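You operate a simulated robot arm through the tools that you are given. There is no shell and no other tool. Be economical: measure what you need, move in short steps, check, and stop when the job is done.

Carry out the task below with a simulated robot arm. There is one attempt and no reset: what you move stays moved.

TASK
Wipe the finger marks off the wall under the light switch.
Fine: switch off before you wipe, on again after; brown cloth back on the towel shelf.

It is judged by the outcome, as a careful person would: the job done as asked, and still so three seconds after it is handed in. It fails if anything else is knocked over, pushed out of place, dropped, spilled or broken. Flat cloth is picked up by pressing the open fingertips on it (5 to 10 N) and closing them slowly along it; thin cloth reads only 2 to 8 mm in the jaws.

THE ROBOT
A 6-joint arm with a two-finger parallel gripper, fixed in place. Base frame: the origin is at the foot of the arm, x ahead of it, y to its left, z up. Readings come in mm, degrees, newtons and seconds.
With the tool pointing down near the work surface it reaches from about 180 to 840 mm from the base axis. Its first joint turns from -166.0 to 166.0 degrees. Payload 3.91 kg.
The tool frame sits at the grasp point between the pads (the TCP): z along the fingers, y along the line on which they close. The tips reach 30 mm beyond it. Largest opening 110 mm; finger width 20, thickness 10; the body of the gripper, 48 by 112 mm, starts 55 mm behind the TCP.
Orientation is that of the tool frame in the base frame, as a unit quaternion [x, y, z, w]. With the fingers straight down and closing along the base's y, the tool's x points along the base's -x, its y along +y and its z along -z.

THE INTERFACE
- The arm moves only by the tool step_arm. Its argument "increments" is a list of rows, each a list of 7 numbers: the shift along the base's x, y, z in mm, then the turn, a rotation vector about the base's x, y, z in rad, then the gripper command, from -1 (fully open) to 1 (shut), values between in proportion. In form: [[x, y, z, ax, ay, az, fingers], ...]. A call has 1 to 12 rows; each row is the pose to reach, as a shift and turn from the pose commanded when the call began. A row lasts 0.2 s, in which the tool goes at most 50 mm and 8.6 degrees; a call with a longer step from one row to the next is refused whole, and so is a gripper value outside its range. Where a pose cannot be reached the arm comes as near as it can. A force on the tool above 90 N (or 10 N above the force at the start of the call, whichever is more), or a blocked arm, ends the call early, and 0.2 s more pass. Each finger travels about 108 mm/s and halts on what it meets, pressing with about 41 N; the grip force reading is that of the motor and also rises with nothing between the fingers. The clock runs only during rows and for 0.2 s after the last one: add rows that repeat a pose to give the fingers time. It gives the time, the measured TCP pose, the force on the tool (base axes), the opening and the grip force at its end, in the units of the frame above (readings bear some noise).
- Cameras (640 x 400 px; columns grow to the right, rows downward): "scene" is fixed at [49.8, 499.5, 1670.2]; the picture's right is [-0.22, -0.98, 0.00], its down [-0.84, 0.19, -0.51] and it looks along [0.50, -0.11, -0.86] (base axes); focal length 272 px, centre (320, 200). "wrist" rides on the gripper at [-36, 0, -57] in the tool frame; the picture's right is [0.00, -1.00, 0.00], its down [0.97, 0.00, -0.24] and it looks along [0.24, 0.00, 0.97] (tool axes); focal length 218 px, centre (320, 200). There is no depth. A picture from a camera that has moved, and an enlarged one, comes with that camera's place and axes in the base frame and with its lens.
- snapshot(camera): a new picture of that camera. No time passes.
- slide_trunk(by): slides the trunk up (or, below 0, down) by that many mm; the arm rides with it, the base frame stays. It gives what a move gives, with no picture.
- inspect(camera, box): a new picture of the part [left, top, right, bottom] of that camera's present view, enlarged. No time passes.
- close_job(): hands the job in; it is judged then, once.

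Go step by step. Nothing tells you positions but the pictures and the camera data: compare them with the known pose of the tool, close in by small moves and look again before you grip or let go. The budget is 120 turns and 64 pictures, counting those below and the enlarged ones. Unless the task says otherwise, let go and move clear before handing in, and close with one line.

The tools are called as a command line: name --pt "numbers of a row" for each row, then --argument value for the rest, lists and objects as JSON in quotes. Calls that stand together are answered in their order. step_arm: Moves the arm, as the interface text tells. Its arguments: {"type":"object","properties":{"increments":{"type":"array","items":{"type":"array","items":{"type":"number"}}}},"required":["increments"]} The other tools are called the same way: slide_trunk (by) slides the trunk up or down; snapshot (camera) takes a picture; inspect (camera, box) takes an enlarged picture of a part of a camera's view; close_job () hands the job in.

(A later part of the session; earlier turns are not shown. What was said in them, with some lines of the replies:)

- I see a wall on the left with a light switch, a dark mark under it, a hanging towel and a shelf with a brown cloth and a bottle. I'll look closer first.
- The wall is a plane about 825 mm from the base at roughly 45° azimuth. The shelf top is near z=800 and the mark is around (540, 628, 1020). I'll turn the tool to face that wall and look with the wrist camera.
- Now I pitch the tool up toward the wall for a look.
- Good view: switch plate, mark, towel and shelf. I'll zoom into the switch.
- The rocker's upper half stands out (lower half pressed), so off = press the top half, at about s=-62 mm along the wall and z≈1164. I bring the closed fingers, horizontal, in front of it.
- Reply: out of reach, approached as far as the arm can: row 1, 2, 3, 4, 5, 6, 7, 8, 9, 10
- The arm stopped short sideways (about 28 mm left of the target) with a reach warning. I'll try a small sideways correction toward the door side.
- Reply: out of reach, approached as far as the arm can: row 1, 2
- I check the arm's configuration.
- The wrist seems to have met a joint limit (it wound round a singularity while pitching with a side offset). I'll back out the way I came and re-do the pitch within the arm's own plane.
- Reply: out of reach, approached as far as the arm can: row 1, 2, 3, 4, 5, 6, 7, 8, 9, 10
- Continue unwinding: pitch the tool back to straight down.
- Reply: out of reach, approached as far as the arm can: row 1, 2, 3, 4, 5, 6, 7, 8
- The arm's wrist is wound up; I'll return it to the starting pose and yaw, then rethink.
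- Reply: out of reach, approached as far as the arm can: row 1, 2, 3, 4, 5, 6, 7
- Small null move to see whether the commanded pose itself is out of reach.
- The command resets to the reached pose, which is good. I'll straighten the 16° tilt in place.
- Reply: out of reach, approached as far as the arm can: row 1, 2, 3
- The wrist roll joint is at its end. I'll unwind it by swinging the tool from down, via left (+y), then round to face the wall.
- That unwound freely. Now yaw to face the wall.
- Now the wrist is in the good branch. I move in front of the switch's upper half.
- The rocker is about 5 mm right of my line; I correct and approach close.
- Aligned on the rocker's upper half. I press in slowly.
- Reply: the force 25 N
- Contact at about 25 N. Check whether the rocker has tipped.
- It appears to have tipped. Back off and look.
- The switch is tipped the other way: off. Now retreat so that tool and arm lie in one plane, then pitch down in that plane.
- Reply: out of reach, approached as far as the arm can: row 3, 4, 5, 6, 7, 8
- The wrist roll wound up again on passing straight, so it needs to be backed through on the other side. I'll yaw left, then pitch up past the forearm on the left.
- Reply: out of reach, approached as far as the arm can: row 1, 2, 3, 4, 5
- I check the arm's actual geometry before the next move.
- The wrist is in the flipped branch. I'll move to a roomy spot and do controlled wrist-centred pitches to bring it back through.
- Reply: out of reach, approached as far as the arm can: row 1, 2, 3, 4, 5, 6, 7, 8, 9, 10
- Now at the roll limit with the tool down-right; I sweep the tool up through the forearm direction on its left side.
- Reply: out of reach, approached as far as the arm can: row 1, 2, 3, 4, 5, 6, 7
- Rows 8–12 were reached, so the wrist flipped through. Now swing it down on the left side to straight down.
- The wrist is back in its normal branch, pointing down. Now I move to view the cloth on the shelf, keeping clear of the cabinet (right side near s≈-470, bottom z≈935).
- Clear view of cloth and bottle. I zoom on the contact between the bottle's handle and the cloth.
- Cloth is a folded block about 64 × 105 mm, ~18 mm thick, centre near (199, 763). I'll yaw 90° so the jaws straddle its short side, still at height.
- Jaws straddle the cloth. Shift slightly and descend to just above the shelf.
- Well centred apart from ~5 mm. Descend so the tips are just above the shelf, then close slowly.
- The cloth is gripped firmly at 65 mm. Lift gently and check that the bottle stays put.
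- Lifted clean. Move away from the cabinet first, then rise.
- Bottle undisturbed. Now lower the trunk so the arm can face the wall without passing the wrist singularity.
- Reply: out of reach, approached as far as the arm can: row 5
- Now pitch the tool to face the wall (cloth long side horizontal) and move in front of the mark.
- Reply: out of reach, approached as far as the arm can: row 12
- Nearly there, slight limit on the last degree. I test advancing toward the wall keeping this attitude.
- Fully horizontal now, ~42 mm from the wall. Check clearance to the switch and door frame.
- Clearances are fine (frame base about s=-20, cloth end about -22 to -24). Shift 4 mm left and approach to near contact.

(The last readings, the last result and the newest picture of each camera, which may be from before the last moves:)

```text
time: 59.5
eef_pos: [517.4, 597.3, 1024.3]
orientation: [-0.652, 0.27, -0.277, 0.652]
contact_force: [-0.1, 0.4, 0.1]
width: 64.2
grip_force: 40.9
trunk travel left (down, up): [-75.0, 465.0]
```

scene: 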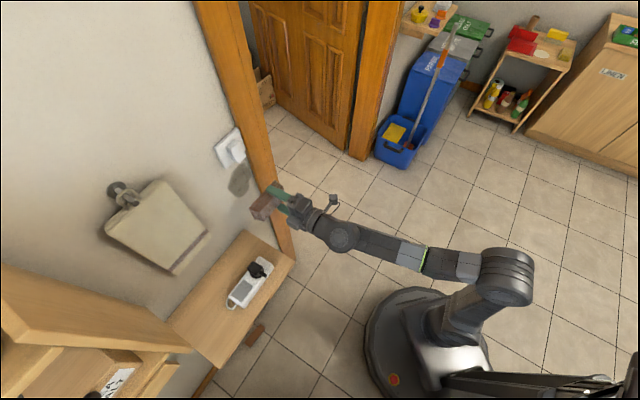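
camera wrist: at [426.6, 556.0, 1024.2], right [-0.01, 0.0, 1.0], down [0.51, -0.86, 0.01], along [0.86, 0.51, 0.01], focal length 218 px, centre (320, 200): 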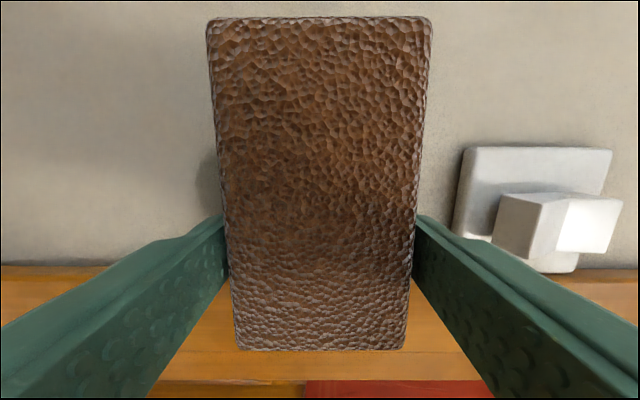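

step_arm --pt "2.1 2.1 0 0 0 0 0.4" --pt "4.3 4.2 0 0 0 0 0.4" --pt "4.3 4.2 0 0 0 0 0.4"

```text
time: 60.3
eef_pos: [521.2, 601.1, 1026.0]
orientation: [-0.651, 0.269, -0.277, 0.653]
contact_force: [-10.9, -16.2, -4.7]
width: 64.0
grip_force: 41.2
trunk travel left (down, up): [-75.0, 465.0]
```

Contact at ~20 N. Wipe up and down over the mark.

step_arm --pt "0 0 10 0 0 0 0.4" --pt "0 0 20 0 0 0 0.4" --pt "0 0 28 0 0 0 0.4" --pt "0 0 14 0 0 0 0.4" --pt "0 0 0 0 0 0 0.4" --pt "0 0 -13 0 0 0 0.4" --pt "0 0 -26 0 0 0 0.4" --pt "0 0 -38 0 0 0 0.4" --pt "0 0 -50 0 0 0 0.4" --pt "0 0 -34 0 0 0 0.4" --pt "0 0 -17 0 0 0 0.4" --pt "0 0 0 0 0 0 0.4"

inspect --camera "scene" --box '[190, 110, 310, 230]'

```text
time: 62.9
eef_pos: [521.8, 602.7, 1024.4]
orientation: [-0.651, 0.27, -0.277, 0.653]
contact_force: [-3.4, -3.1, -2.1]
width: 64.1
grip_force: 40.6
trunk travel left (down, up): [-75.0, 465.0]
```

```text
3.33 times, centred on (250, 170) of scene
camera zoom: at [49.8, 499.5, 1670.2], right [-0.22, -0.98, 0.0], down [-0.84, 0.19, -0.51], along [0.5, -0.11, -0.86], focal length 907 px, centre (553, 300)
```

zoom: 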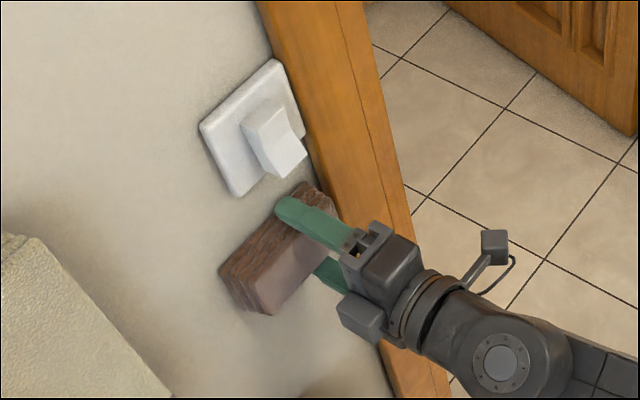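

The mark seems to be fading. A second pass, slightly firmer and 4 mm further toward the frame.

step_arm --pt "1.4 1.4 10 0 0 0 0.4" --pt "4.2 -1.4 20 0 0 0 0.4" --pt "4.2 -1.4 28 0 0 0 0.4" --pt "4.2 -1.4 14 0 0 0 0.4" --pt "4.2 -1.4 0 0 0 0 0.4" --pt "4.2 -1.4 -13 0 0 0 0.4" --pt "4.2 -1.4 -26 0 0 0 0.4" --pt "4.2 -1.4 -38 0 0 0 0.4" --pt "4.2 -1.4 -50 0 0 0 0.4" --pt "0 3 -40 0 0 0 0.4" --pt "0 3 -20 0 0 0 0.4" --pt "0 3 0 0 0 0 0.4"

step_arm --pt "-10 -10 0 0 0 0 0.4" --pt "-40 -40 0 0 0 0 0.4" --pt "-70 -70 0 0 0 0 0.4"

inspect --camera "scene" --box '[190, 110, 310, 230]'

snapshot --camera "wrist"

```text
time: 65.5
eef_pos: [521.3, 604.2, 1023.0]
orientation: [-0.652, 0.269, -0.276, 0.653]
contact_force: [-16.2, -14.6, -9.6]
width: 63.7
grip_force: 41.4
trunk travel left (down, up): [-75.0, 465.0]
```

```text
time: 66.3
eef_pos: [451.3, 532.0, 1020.4]
orientation: [0.652, -0.27, 0.277, -0.652]
contact_force: [0.6, 1.0, -0.9]
width: 63.9
grip_force: 41.0
trunk travel left (down, up): [-75.0, 465.0]
```

```text
3.33 times, centred on (250, 170) of scene
camera zoom: at [49.8, 499.5, 1670.2], right [-0.22, -0.98, 0.0], down [-0.84, 0.19, -0.51], along [0.5, -0.11, -0.86], focal length 907 px, centre (553, 300)
```

zoom: 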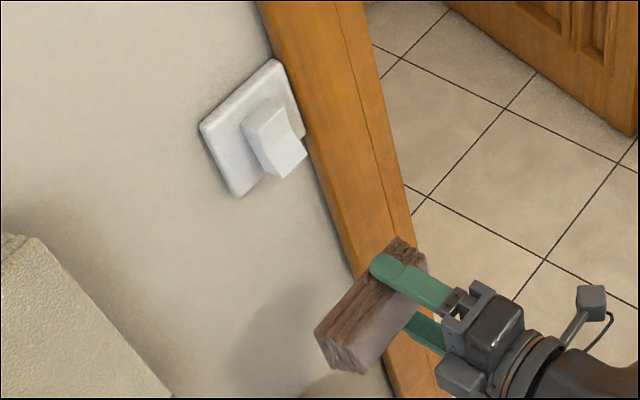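

```text
27 pictures are left
camera wrist: at [385.1, 518.5, 1020.1], right [-0.01, 0.0, 1.0], down [0.51, -0.86, 0.01], along [0.86, 0.51, 0.01], focal length 218 px, centre (320, 200)
```

wrist: 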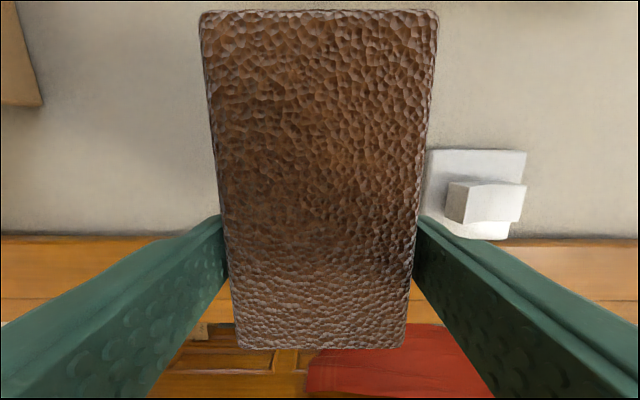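

The mark is gone as far as visible (the dark patch lower down looks like the arm's shadow; I'll recheck later). Now pitch back to tool-down and retreat.

step_arm --pt "-13.8 -11.2 -3 -0.0918 0.0933 0 0.4" --pt "-27.7 -22.5 -6 -0.1836 0.1866 0 0.4" --pt "-41.5 -33.7 -9 -0.2755 0.2799 0 0.4" --pt "-55.3 -44.9 -12 -0.3673 0.3732 0 0.4" --pt "-69.2 -56.2 -15 -0.4591 0.4665 0 0.4" --pt "-83 -67.4 -18 -0.551 0.5597 0 0.4" --pt "-96.8 -78.6 -21 -0.6428 0.653 0 0.4" --pt "-110.7 -89.9 -24 -0.7346 0.7463 0 0.4" --pt "-124.5 -101.1 -27 -0.8264 0.8396 0 0.4" --pt "-138.3 -112.3 -30 -0.9183 0.9329 0 0.4" --pt "-152.2 -123.6 -33 -1.0101 1.0262 0 0.4" --pt "-166 -135 -36 -1.1019 1.1195 0 0.4"

slide_trunk --by 200

inspect --camera "scene" --box '[190, 110, 310, 230]'

```text
time: 68.9
eef_pos: [285.0, 401.9, 984.5]
orientation: [0.924, -0.382, 0.002, -0.004]
contact_force: [-0.3, 0.1, 0.7]
width: 63.8
grip_force: 40.7
out of reach, approached as far as the arm can: row 1, 2
trunk travel left (down, up): [-75.0, 465.0]
```

```text
time: 71.1
eef_pos: [285.9, 401.3, 1185.1]
orientation: [0.924, -0.382, 0.002, -0.005]
contact_force: [0.5, 0.3, -0.2]
width: 64.1
grip_force: 41.4
trunk travel left (down, up): [-275.0, 265.0]
```

```text
3.33 times, centred on (250, 170) of scene
camera zoom: at [49.8, 499.5, 1670.2], right [-0.22, -0.98, 0.0], down [-0.84, 0.19, -0.51], along [0.5, -0.11, -0.86], focal length 907 px, centre (553, 300)
```

zoom: 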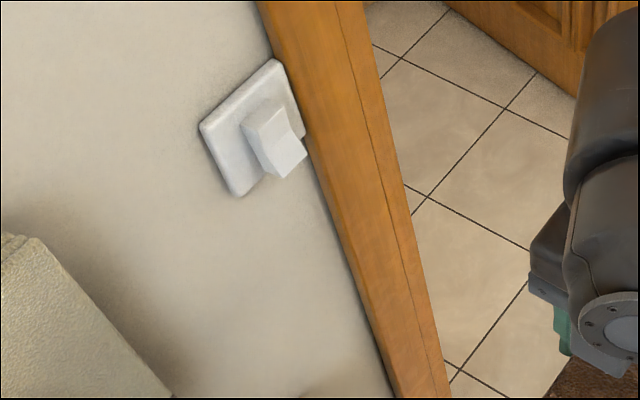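

The wall is clean. Lower the arm a little and finish raising the trunk to its starting height.

step_arm --pt "0 0 -40 0 0 0 0.4" --pt "0 0 -80 0 0 0 0.4" --pt "0 0 -120 0 0 0 0.4" --pt "0 0 -150 0 0 0 0.4"

slide_trunk --by 200

```text
time: 72.1
eef_pos: [288.0, 400.6, 1034.9]
orientation: [0.924, -0.382, 0.002, -0.004]
contact_force: [0.2, 0.1, -0.3]
width: 64.2
grip_force: 40.7
trunk travel left (down, up): [-275.0, 265.0]
```

```text
time: 74.3
eef_pos: [287.7, 400.6, 1234.6]
orientation: [0.924, -0.381, 0.001, -0.004]
contact_force: [0.0, -0.7, -0.4]
width: 63.9
grip_force: 41.0
trunk travel left (down, up): [-475.0, 65.0]
```

Carry the cloth back over the shelf along the same path.

step_arm --pt "0 24 -42 0 0 0 0.4" --pt "-3 49 -77 0 0 0 0.4" --pt "-6 79 -112 0 0 0 0.4" --pt "-10 109 -147 0 0 0 0.4" --pt "-14 139 -182 0 0 0 0.4" --pt "-20 169 -217 0 0 0 0.4" --pt "-26 199 -252 0 0 0 0.4" --pt "-34 234 -282 0 0 0 0.4" --pt "-46 269 -304 0 0 0 0.4" --pt "-61 310 -304 0 0 0 0.4" --pt "-76.5 350 -304 0 0 0 0.4"

snapshot --camera "wrist"

inspect --camera "scene" --box '[140, 180, 340, 380]'

```text
time: 76.7
eef_pos: [214.8, 751.4, 930.6]
orientation: [0.924, -0.383, 0.001, -0.004]
contact_force: [-0.5, 0.5, 0.6]
width: 64.0
grip_force: 40.5
trunk travel left (down, up): [-475.0, 65.0]
```

```text
25 pictures are left
camera wrist: at [188.5, 775.9, 987.8], right [0.71, 0.71, 0.01], down [0.69, -0.69, 0.24], along [0.18, -0.16, -0.97], focal length 218 px, centre (320, 200)
```

wrist: 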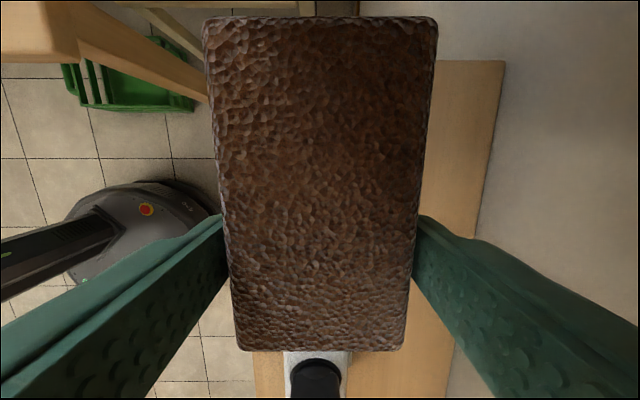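

```text
2.00 times, centred on (240, 280) of scene
camera zoom: at [49.8, 499.5, 1670.2], right [-0.22, -0.98, 0.0], down [-0.84, 0.19, -0.51], along [0.5, -0.11, -0.86], focal length 544 px, centre (480, 40)
```

zoom: 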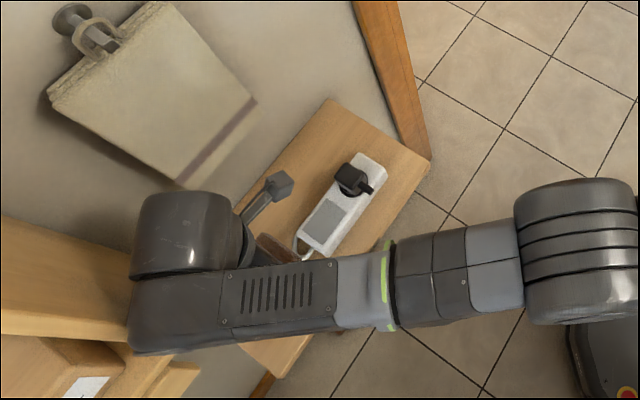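

Now lower with a 4 mm shift away from the bottle's handle.

step_arm --pt "-2.8 2.8 -30 0 0 0 0.4" --pt "-2.8 2.8 -60 0 0 0 0.4" --pt "-2.8 2.8 -80 0 0 0 0.4" --pt "-2.8 2.8 -88 0 0 0 0.4"

snapshot --camera "wrist"

```text
time: 77.7
eef_pos: [213.0, 749.2, 845.2]
orientation: [0.924, -0.383, 0.0, -0.006]
contact_force: [0.0, -0.5, 1.1]
width: 64.0
grip_force: 41.3
trunk travel left (down, up): [-475.0, 65.0]
```

```text
23 pictures are left
camera wrist: at [185.9, 775.5, 901.4], right [0.71, 0.71, 0.01], down [0.68, -0.69, 0.24], along [0.17, -0.16, -0.97], focal length 218 px, centre (320, 200)
```

wrist: 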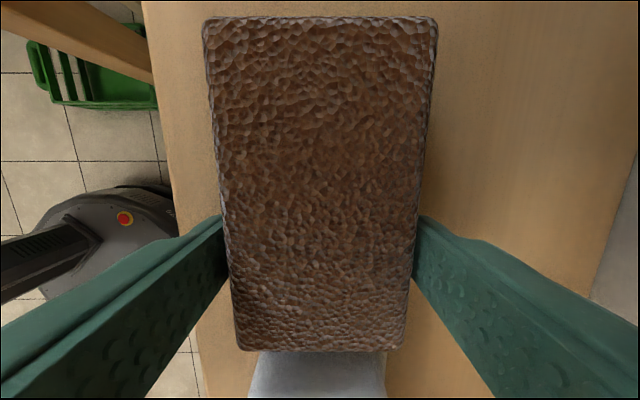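

Shift a further 6 mm away from the bottle, then set down gently.

step_arm --pt "-4.2 4.3 0 0 0 0 0.4" --pt "-4.2 4.3 -4 0 0 0 0.4" --pt "-4.2 4.3 -8 0 0 0 0.4"

```text
time: 78.5
eef_pos: [212.8, 751.7, 841.1]
orientation: [0.923, -0.385, -0.001, -0.01]
contact_force: [-1.3, -1.1, -1.9]
width: 64.1
grip_force: 41.2
trunk travel left (down, up): [-475.0, 65.0]
```

The arm did not quite follow (possibly the wrist is close to the cabinet). I go back to the original pick line rather than push.

step_arm --pt "4.2 -4.3 4 0 0 0 0.4" --pt "4.2 -4.3 4 0 0 0 0.4"

inspect --camera "scene" --box '[90, 230, 250, 380]'

```text
time: 79.1
eef_pos: [210.5, 749.3, 837.9]
orientation: [0.924, -0.383, 0.0, -0.003]
contact_force: [-0.5, -0.7, -0.6]
width: 63.8
grip_force: 41.1
trunk travel left (down, up): [-475.0, 65.0]
```

```text
2.67 times, centred on (170, 305) of scene
camera zoom: at [49.8, 499.5, 1670.2], right [-0.22, -0.98, 0.0], down [-0.84, 0.19, -0.51], along [0.5, -0.11, -0.86], focal length 726 px, centre (720, -80)
```

zoom: 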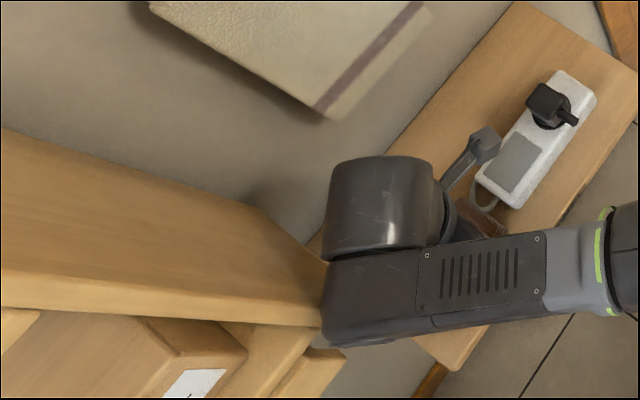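

At the original line the arm is free again. Set down the last few millimetres.

step_arm --pt "0 0 -2 0 0 0 0.4" --pt "0 0 -4 0 0 0 0.4" --pt "0 0 -4 0 0 0 0.4"

```text
time: 79.9
eef_pos: [210.6, 749.9, 837.0]
orientation: [0.924, -0.383, -0.001, -0.006]
contact_force: [-0.4, -0.6, 0.9]
width: 64.5
grip_force: 41.1
trunk travel left (down, up): [-475.0, 65.0]
```

step_arm --pt "1.4 -1.4 0 0 0 0 0.4" --pt "1.4 -1.4 -2 0 0 0 0.4" --pt "1.4 -1.4 -4 0 0 0 0.4" --pt "1.4 -1.4 -4 0 0 0 0.4"

snapshot --camera "wrist"

```text
time: 80.9
eef_pos: [211.8, 749.7, 835.0]
orientation: [0.924, -0.383, 0.0, -0.007]
contact_force: [-0.8, -4.4, 19.4]
width: 63.9
grip_force: 41.0
trunk travel left (down, up): [-475.0, 65.0]
```

```text
21 pictures are left
camera wrist: at [184.8, 774.8, 892.4], right [0.71, 0.71, 0.01], down [0.69, -0.69, 0.24], along [0.18, -0.16, -0.97], focal length 218 px, centre (320, 200)
```

wrist: 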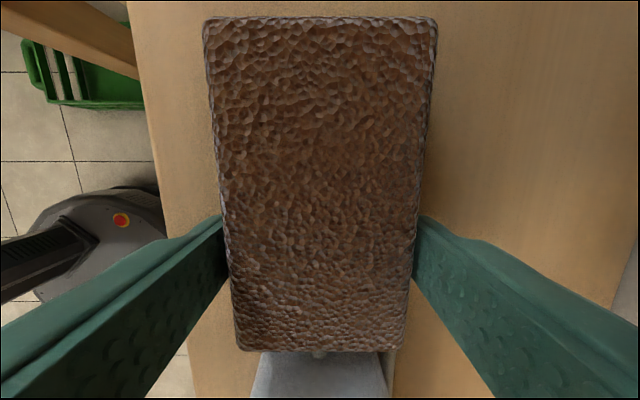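

The cloth is on the shelf (19 N reaction). Release slowly and rise.

step_arm --pt "0 0 1 0 0 0 -0.1" --pt "0 0 1 0 0 0 -0.3" --pt "0 0 1 0 0 0 -0.6" --pt "0 0 1 0 0 0 -0.9" --pt "0 0 1 0 0 0 -0.9" --pt "0 0 20 0 0 0 -0.9" --pt "0 0 60 0 0 0 -0.9" --pt "10 -20 100 0 0 0 -0.9" --pt "20 -55 130 0 0 0 -0.9" --pt "30 -95 150 0 0 0 -0.9"

snapshot --camera "wrist"

inspect --camera "scene" --box '[90, 180, 310, 390]'

```text
time: 83.1
eef_pos: [240.5, 655.6, 985.3]
orientation: [0.924, -0.382, 0.002, -0.004]
contact_force: [0.4, -0.2, -0.2]
width: 104.5
grip_force: 0.0
trunk travel left (down, up): [-475.0, 65.0]
```

```text
20 pictures are left
camera wrist: at [213.4, 681.6, 1042.4], right [0.71, 0.71, 0.01], down [0.69, -0.69, 0.24], along [0.18, -0.16, -0.97], focal length 218 px, centre (320, 200)
```

wrist: 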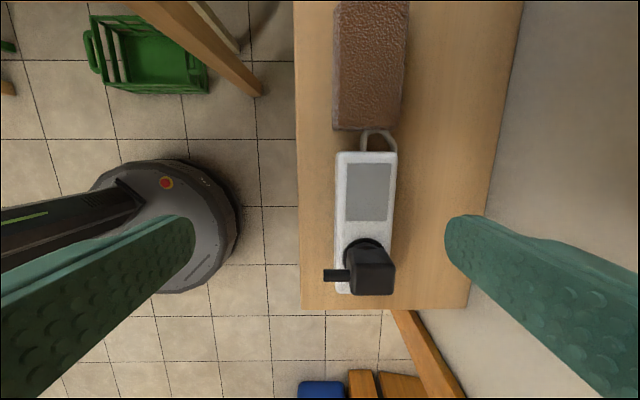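

```text
1.90 times, centred on (200, 285) of scene
camera zoom: at [49.8, 499.5, 1670.2], right [-0.22, -0.98, 0.0], down [-0.84, 0.19, -0.51], along [0.5, -0.11, -0.86], focal length 518 px, centre (549, 38)
```

zoom: 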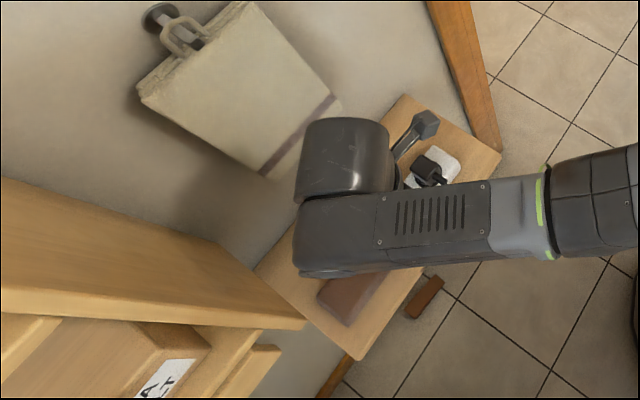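

Cloth is back, bottle and cabinet unmoved. Retreat, turn the tool back, close the fingers, then lower the trunk 300 for the switch.

step_arm --pt "4 -23 22 0 0 -0.143 -0.9" --pt "8 -46 45 0 0 -0.286 -0.9" --pt "12 -70 67 0 0 -0.428 -0.9" --pt "16 -93 89 0 0 -0.571 -0.5" --pt "20 -116 112 0 0 -0.714 0" --pt "24 -139 134 0 0 -0.857 0.5" --pt "29 -162 157 0 0 -1.0 1" --pt "33 -185 179 0 0 -1.142 1" --pt "37 -209 201 0 0 -1.285 1" --pt "41 -232 224 0 0 -1.428 1" --pt "45 -255 246 0 0 -1.571 1"

slide_trunk --by -300

```text
time: 85.5
eef_pos: [285.5, 401.5, 1227.1]
orientation: [-0.382, 0.924, -0.004, 0.002]
contact_force: [-1.0, -0.2, 0.0]
width: 0.0
grip_force: 37.5
trunk travel left (down, up): [-475.0, 65.0]
```

```text
time: 88.5
eef_pos: [284.5, 403.0, 926.7]
orientation: [-0.383, 0.924, -0.004, 0.002]
contact_force: [0.6, 0.5, -0.2]
width: 0.1
grip_force: 37.8
trunk travel left (down, up): [-175.0, 365.0]
```

Pitch up to face the wall and go in front of the rocker's lower half.

step_arm --pt "14.5 10.7 17 0.0918 -0.0933 0 1" --pt "29 21.5 33 0.1836 -0.1866 0 1" --pt "43.5 32.2 50 0.2755 -0.2799 0 1" --pt "58 43 67 0.3673 -0.3732 0 1" --pt "72.5 53.7 84 0.4591 -0.4665 0 1" --pt "87 64.5 100 0.551 -0.5597 0 1" --pt "101.5 75.2 117 0.6428 -0.653 0 1" --pt "116 86 134 0.7346 -0.7463 0 1" --pt "130.5 96.7 151 0.8264 -0.8396 0 1" --pt "145 107.5 168 0.9183 -0.9329 0 1" --pt "159.5 118.2 184 1.0101 -1.0262 0 1" --pt "174 129 201 1.1019 -1.1195 0 1"

snapshot --camera "wrist"

```text
time: 91.1
eef_pos: [458.2, 531.6, 1127.8]
orientation: [-0.269, 0.655, 0.263, 0.655]
contact_force: [-1.3, -0.3, 0.8]
width: 0.0
grip_force: 37.5
trunk travel left (down, up): [-175.0, 365.0]
```

```text
18 pictures are left
camera wrist: at [416.8, 492.8, 1163.6], right [0.7, -0.72, 0.01], down [-0.17, -0.17, -0.97], along [0.7, 0.67, -0.24], focal length 218 px, centre (320, 200)
```

wrist: 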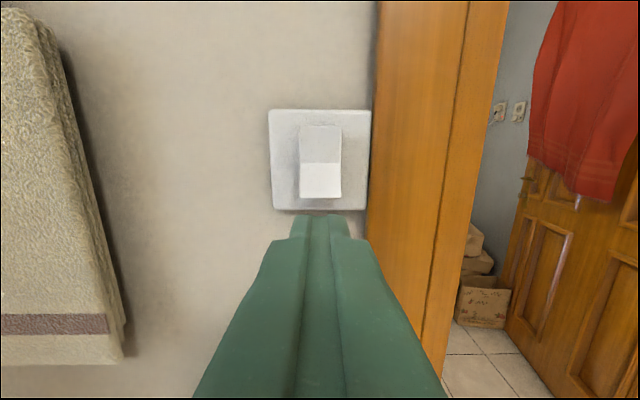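

Aligned horizontally; raise 4 mm and approach, then press the lower half in small steps.

step_arm --pt "17 18 4 0 0 0 1" --pt "34 35 4 0 0 0 1" --pt "38 39 4 0 0 0 1" --pt "38 39 4 0 0 0 1"

step_arm --pt "2.8 2.8 0 0 0 0 1" --pt "5.7 5.6 0 0 0 0 1" --pt "8.5 8.4 0 0 0 0 1" --pt "8.5 8.4 0 0 0 0 1"

inspect --camera "scene" --box '[190, 100, 290, 200]'

```text
time: 92.1
eef_pos: [496.9, 571.4, 1129.7]
orientation: [-0.268, 0.655, 0.263, 0.656]
contact_force: [0.0, 0.2, 0.0]
width: 0.0
grip_force: 37.0
trunk travel left (down, up): [-175.0, 365.0]
```

```text
time: 93.1
eef_pos: [504.4, 579.8, 1132.4]
orientation: [-0.269, 0.654, 0.263, 0.656]
contact_force: [-6.3, -7.2, -5.5]
width: 0.0
grip_force: 37.1
trunk travel left (down, up): [-175.0, 365.0]
```

```text
4.00 times, centred on (240, 150) of scene
camera zoom: at [49.8, 499.5, 1670.2], right [-0.22, -0.98, 0.0], down [-0.84, 0.19, -0.51], along [0.5, -0.11, -0.86], focal length 1088 px, centre (640, 400)
```

zoom: 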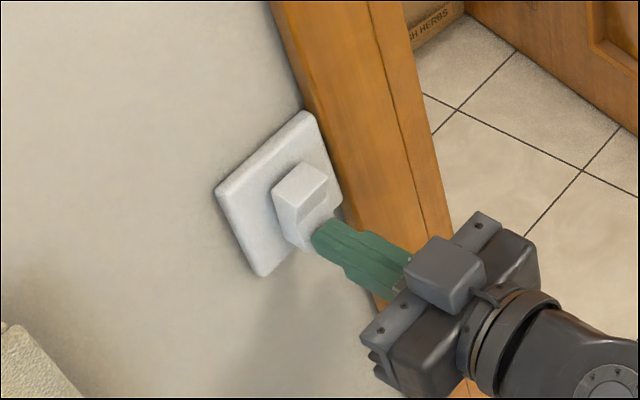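

The rocker's top is out again. A touch more press to seat it, then back off and check.

step_arm --pt "1.4 1.4 0 0 0 0 1" --pt "1.4 1.4 0 0 0 0 1"

step_arm --pt "-15 -15 0 0 0 0 1" --pt "-45 -45 0 0 0 0 1" --pt "-75 -75 0 0 0 0 1" --pt "-100 -105 0 0 0 0 1"

inspect --camera "scene" --box '[190, 100, 290, 200]'

snapshot --camera "wrist"

inspect --camera "scene" --box '[140, 220, 320, 370]'

```text
time: 93.7
eef_pos: [506.0, 579.1, 1132.3]
orientation: [-0.268, 0.655, 0.263, 0.656]
contact_force: [-18.0, -20.1, -16.4]
width: 0.0
grip_force: 37.3
trunk travel left (down, up): [-175.0, 365.0]
```

```text
time: 94.7
eef_pos: [406.8, 476.1, 1131.1]
orientation: [-0.269, 0.654, 0.263, 0.656]
contact_force: [0.4, -0.1, 0.7]
width: 0.0
grip_force: 37.8
trunk travel left (down, up): [-175.0, 365.0]
```

```text
4.00 times, centred on (240, 150) of scene
camera zoom: at [49.8, 499.5, 1670.2], right [-0.22, -0.98, 0.0], down [-0.84, 0.19, -0.51], along [0.5, -0.11, -0.86], focal length 1088 px, centre (640, 400)
```

zoom: 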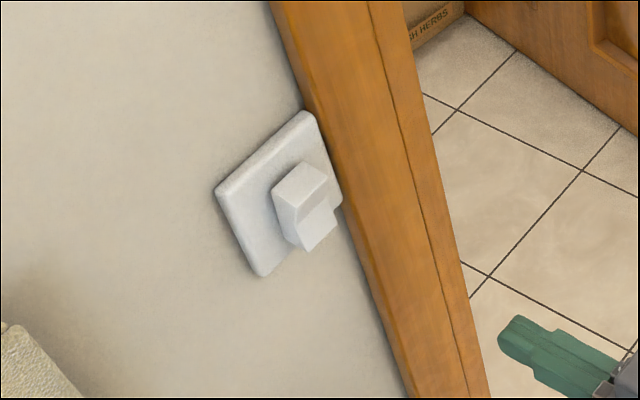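

```text
15 pictures are left
camera wrist: at [365.5, 437.8, 1166.7], right [0.7, -0.72, 0.01], down [-0.17, -0.17, -0.97], along [0.7, 0.67, -0.24], focal length 218 px, centre (320, 200)
```

wrist: 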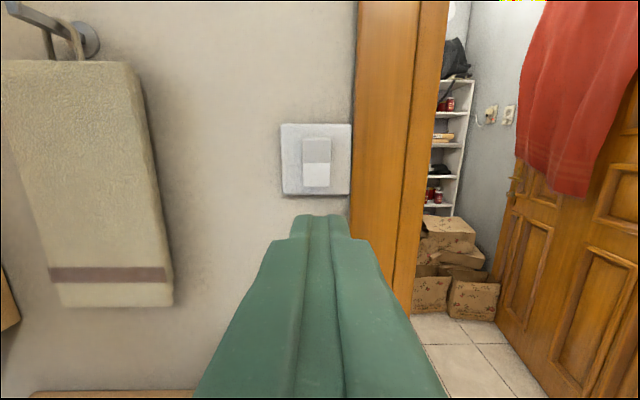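

```text
2.67 times, centred on (230, 295) of scene
camera zoom: at [49.8, 499.5, 1670.2], right [-0.22, -0.98, 0.0], down [-0.84, 0.19, -0.51], along [0.5, -0.11, -0.86], focal length 726 px, centre (560, -53)
```

zoom: 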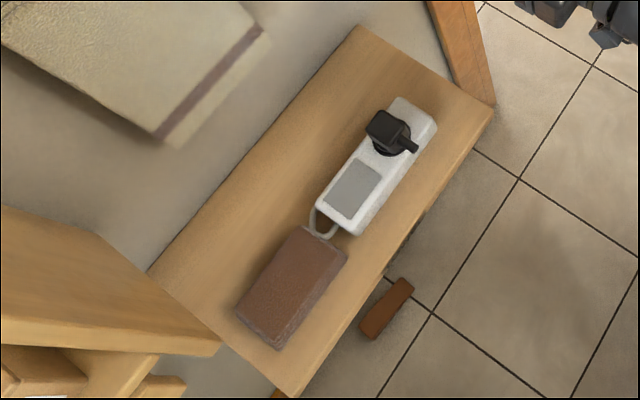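

The switch is back as it was, the wall under it is clean, the cloth lies on the towel shelf, and the bottle and cabinet haven't moved. The arm is clear, so I'm handing in.

close_job

```text
The job is handed in.
```

The finger marks are wiped off; I switched off before wiping and on again after, and the brown cloth is back on the towel shelf.
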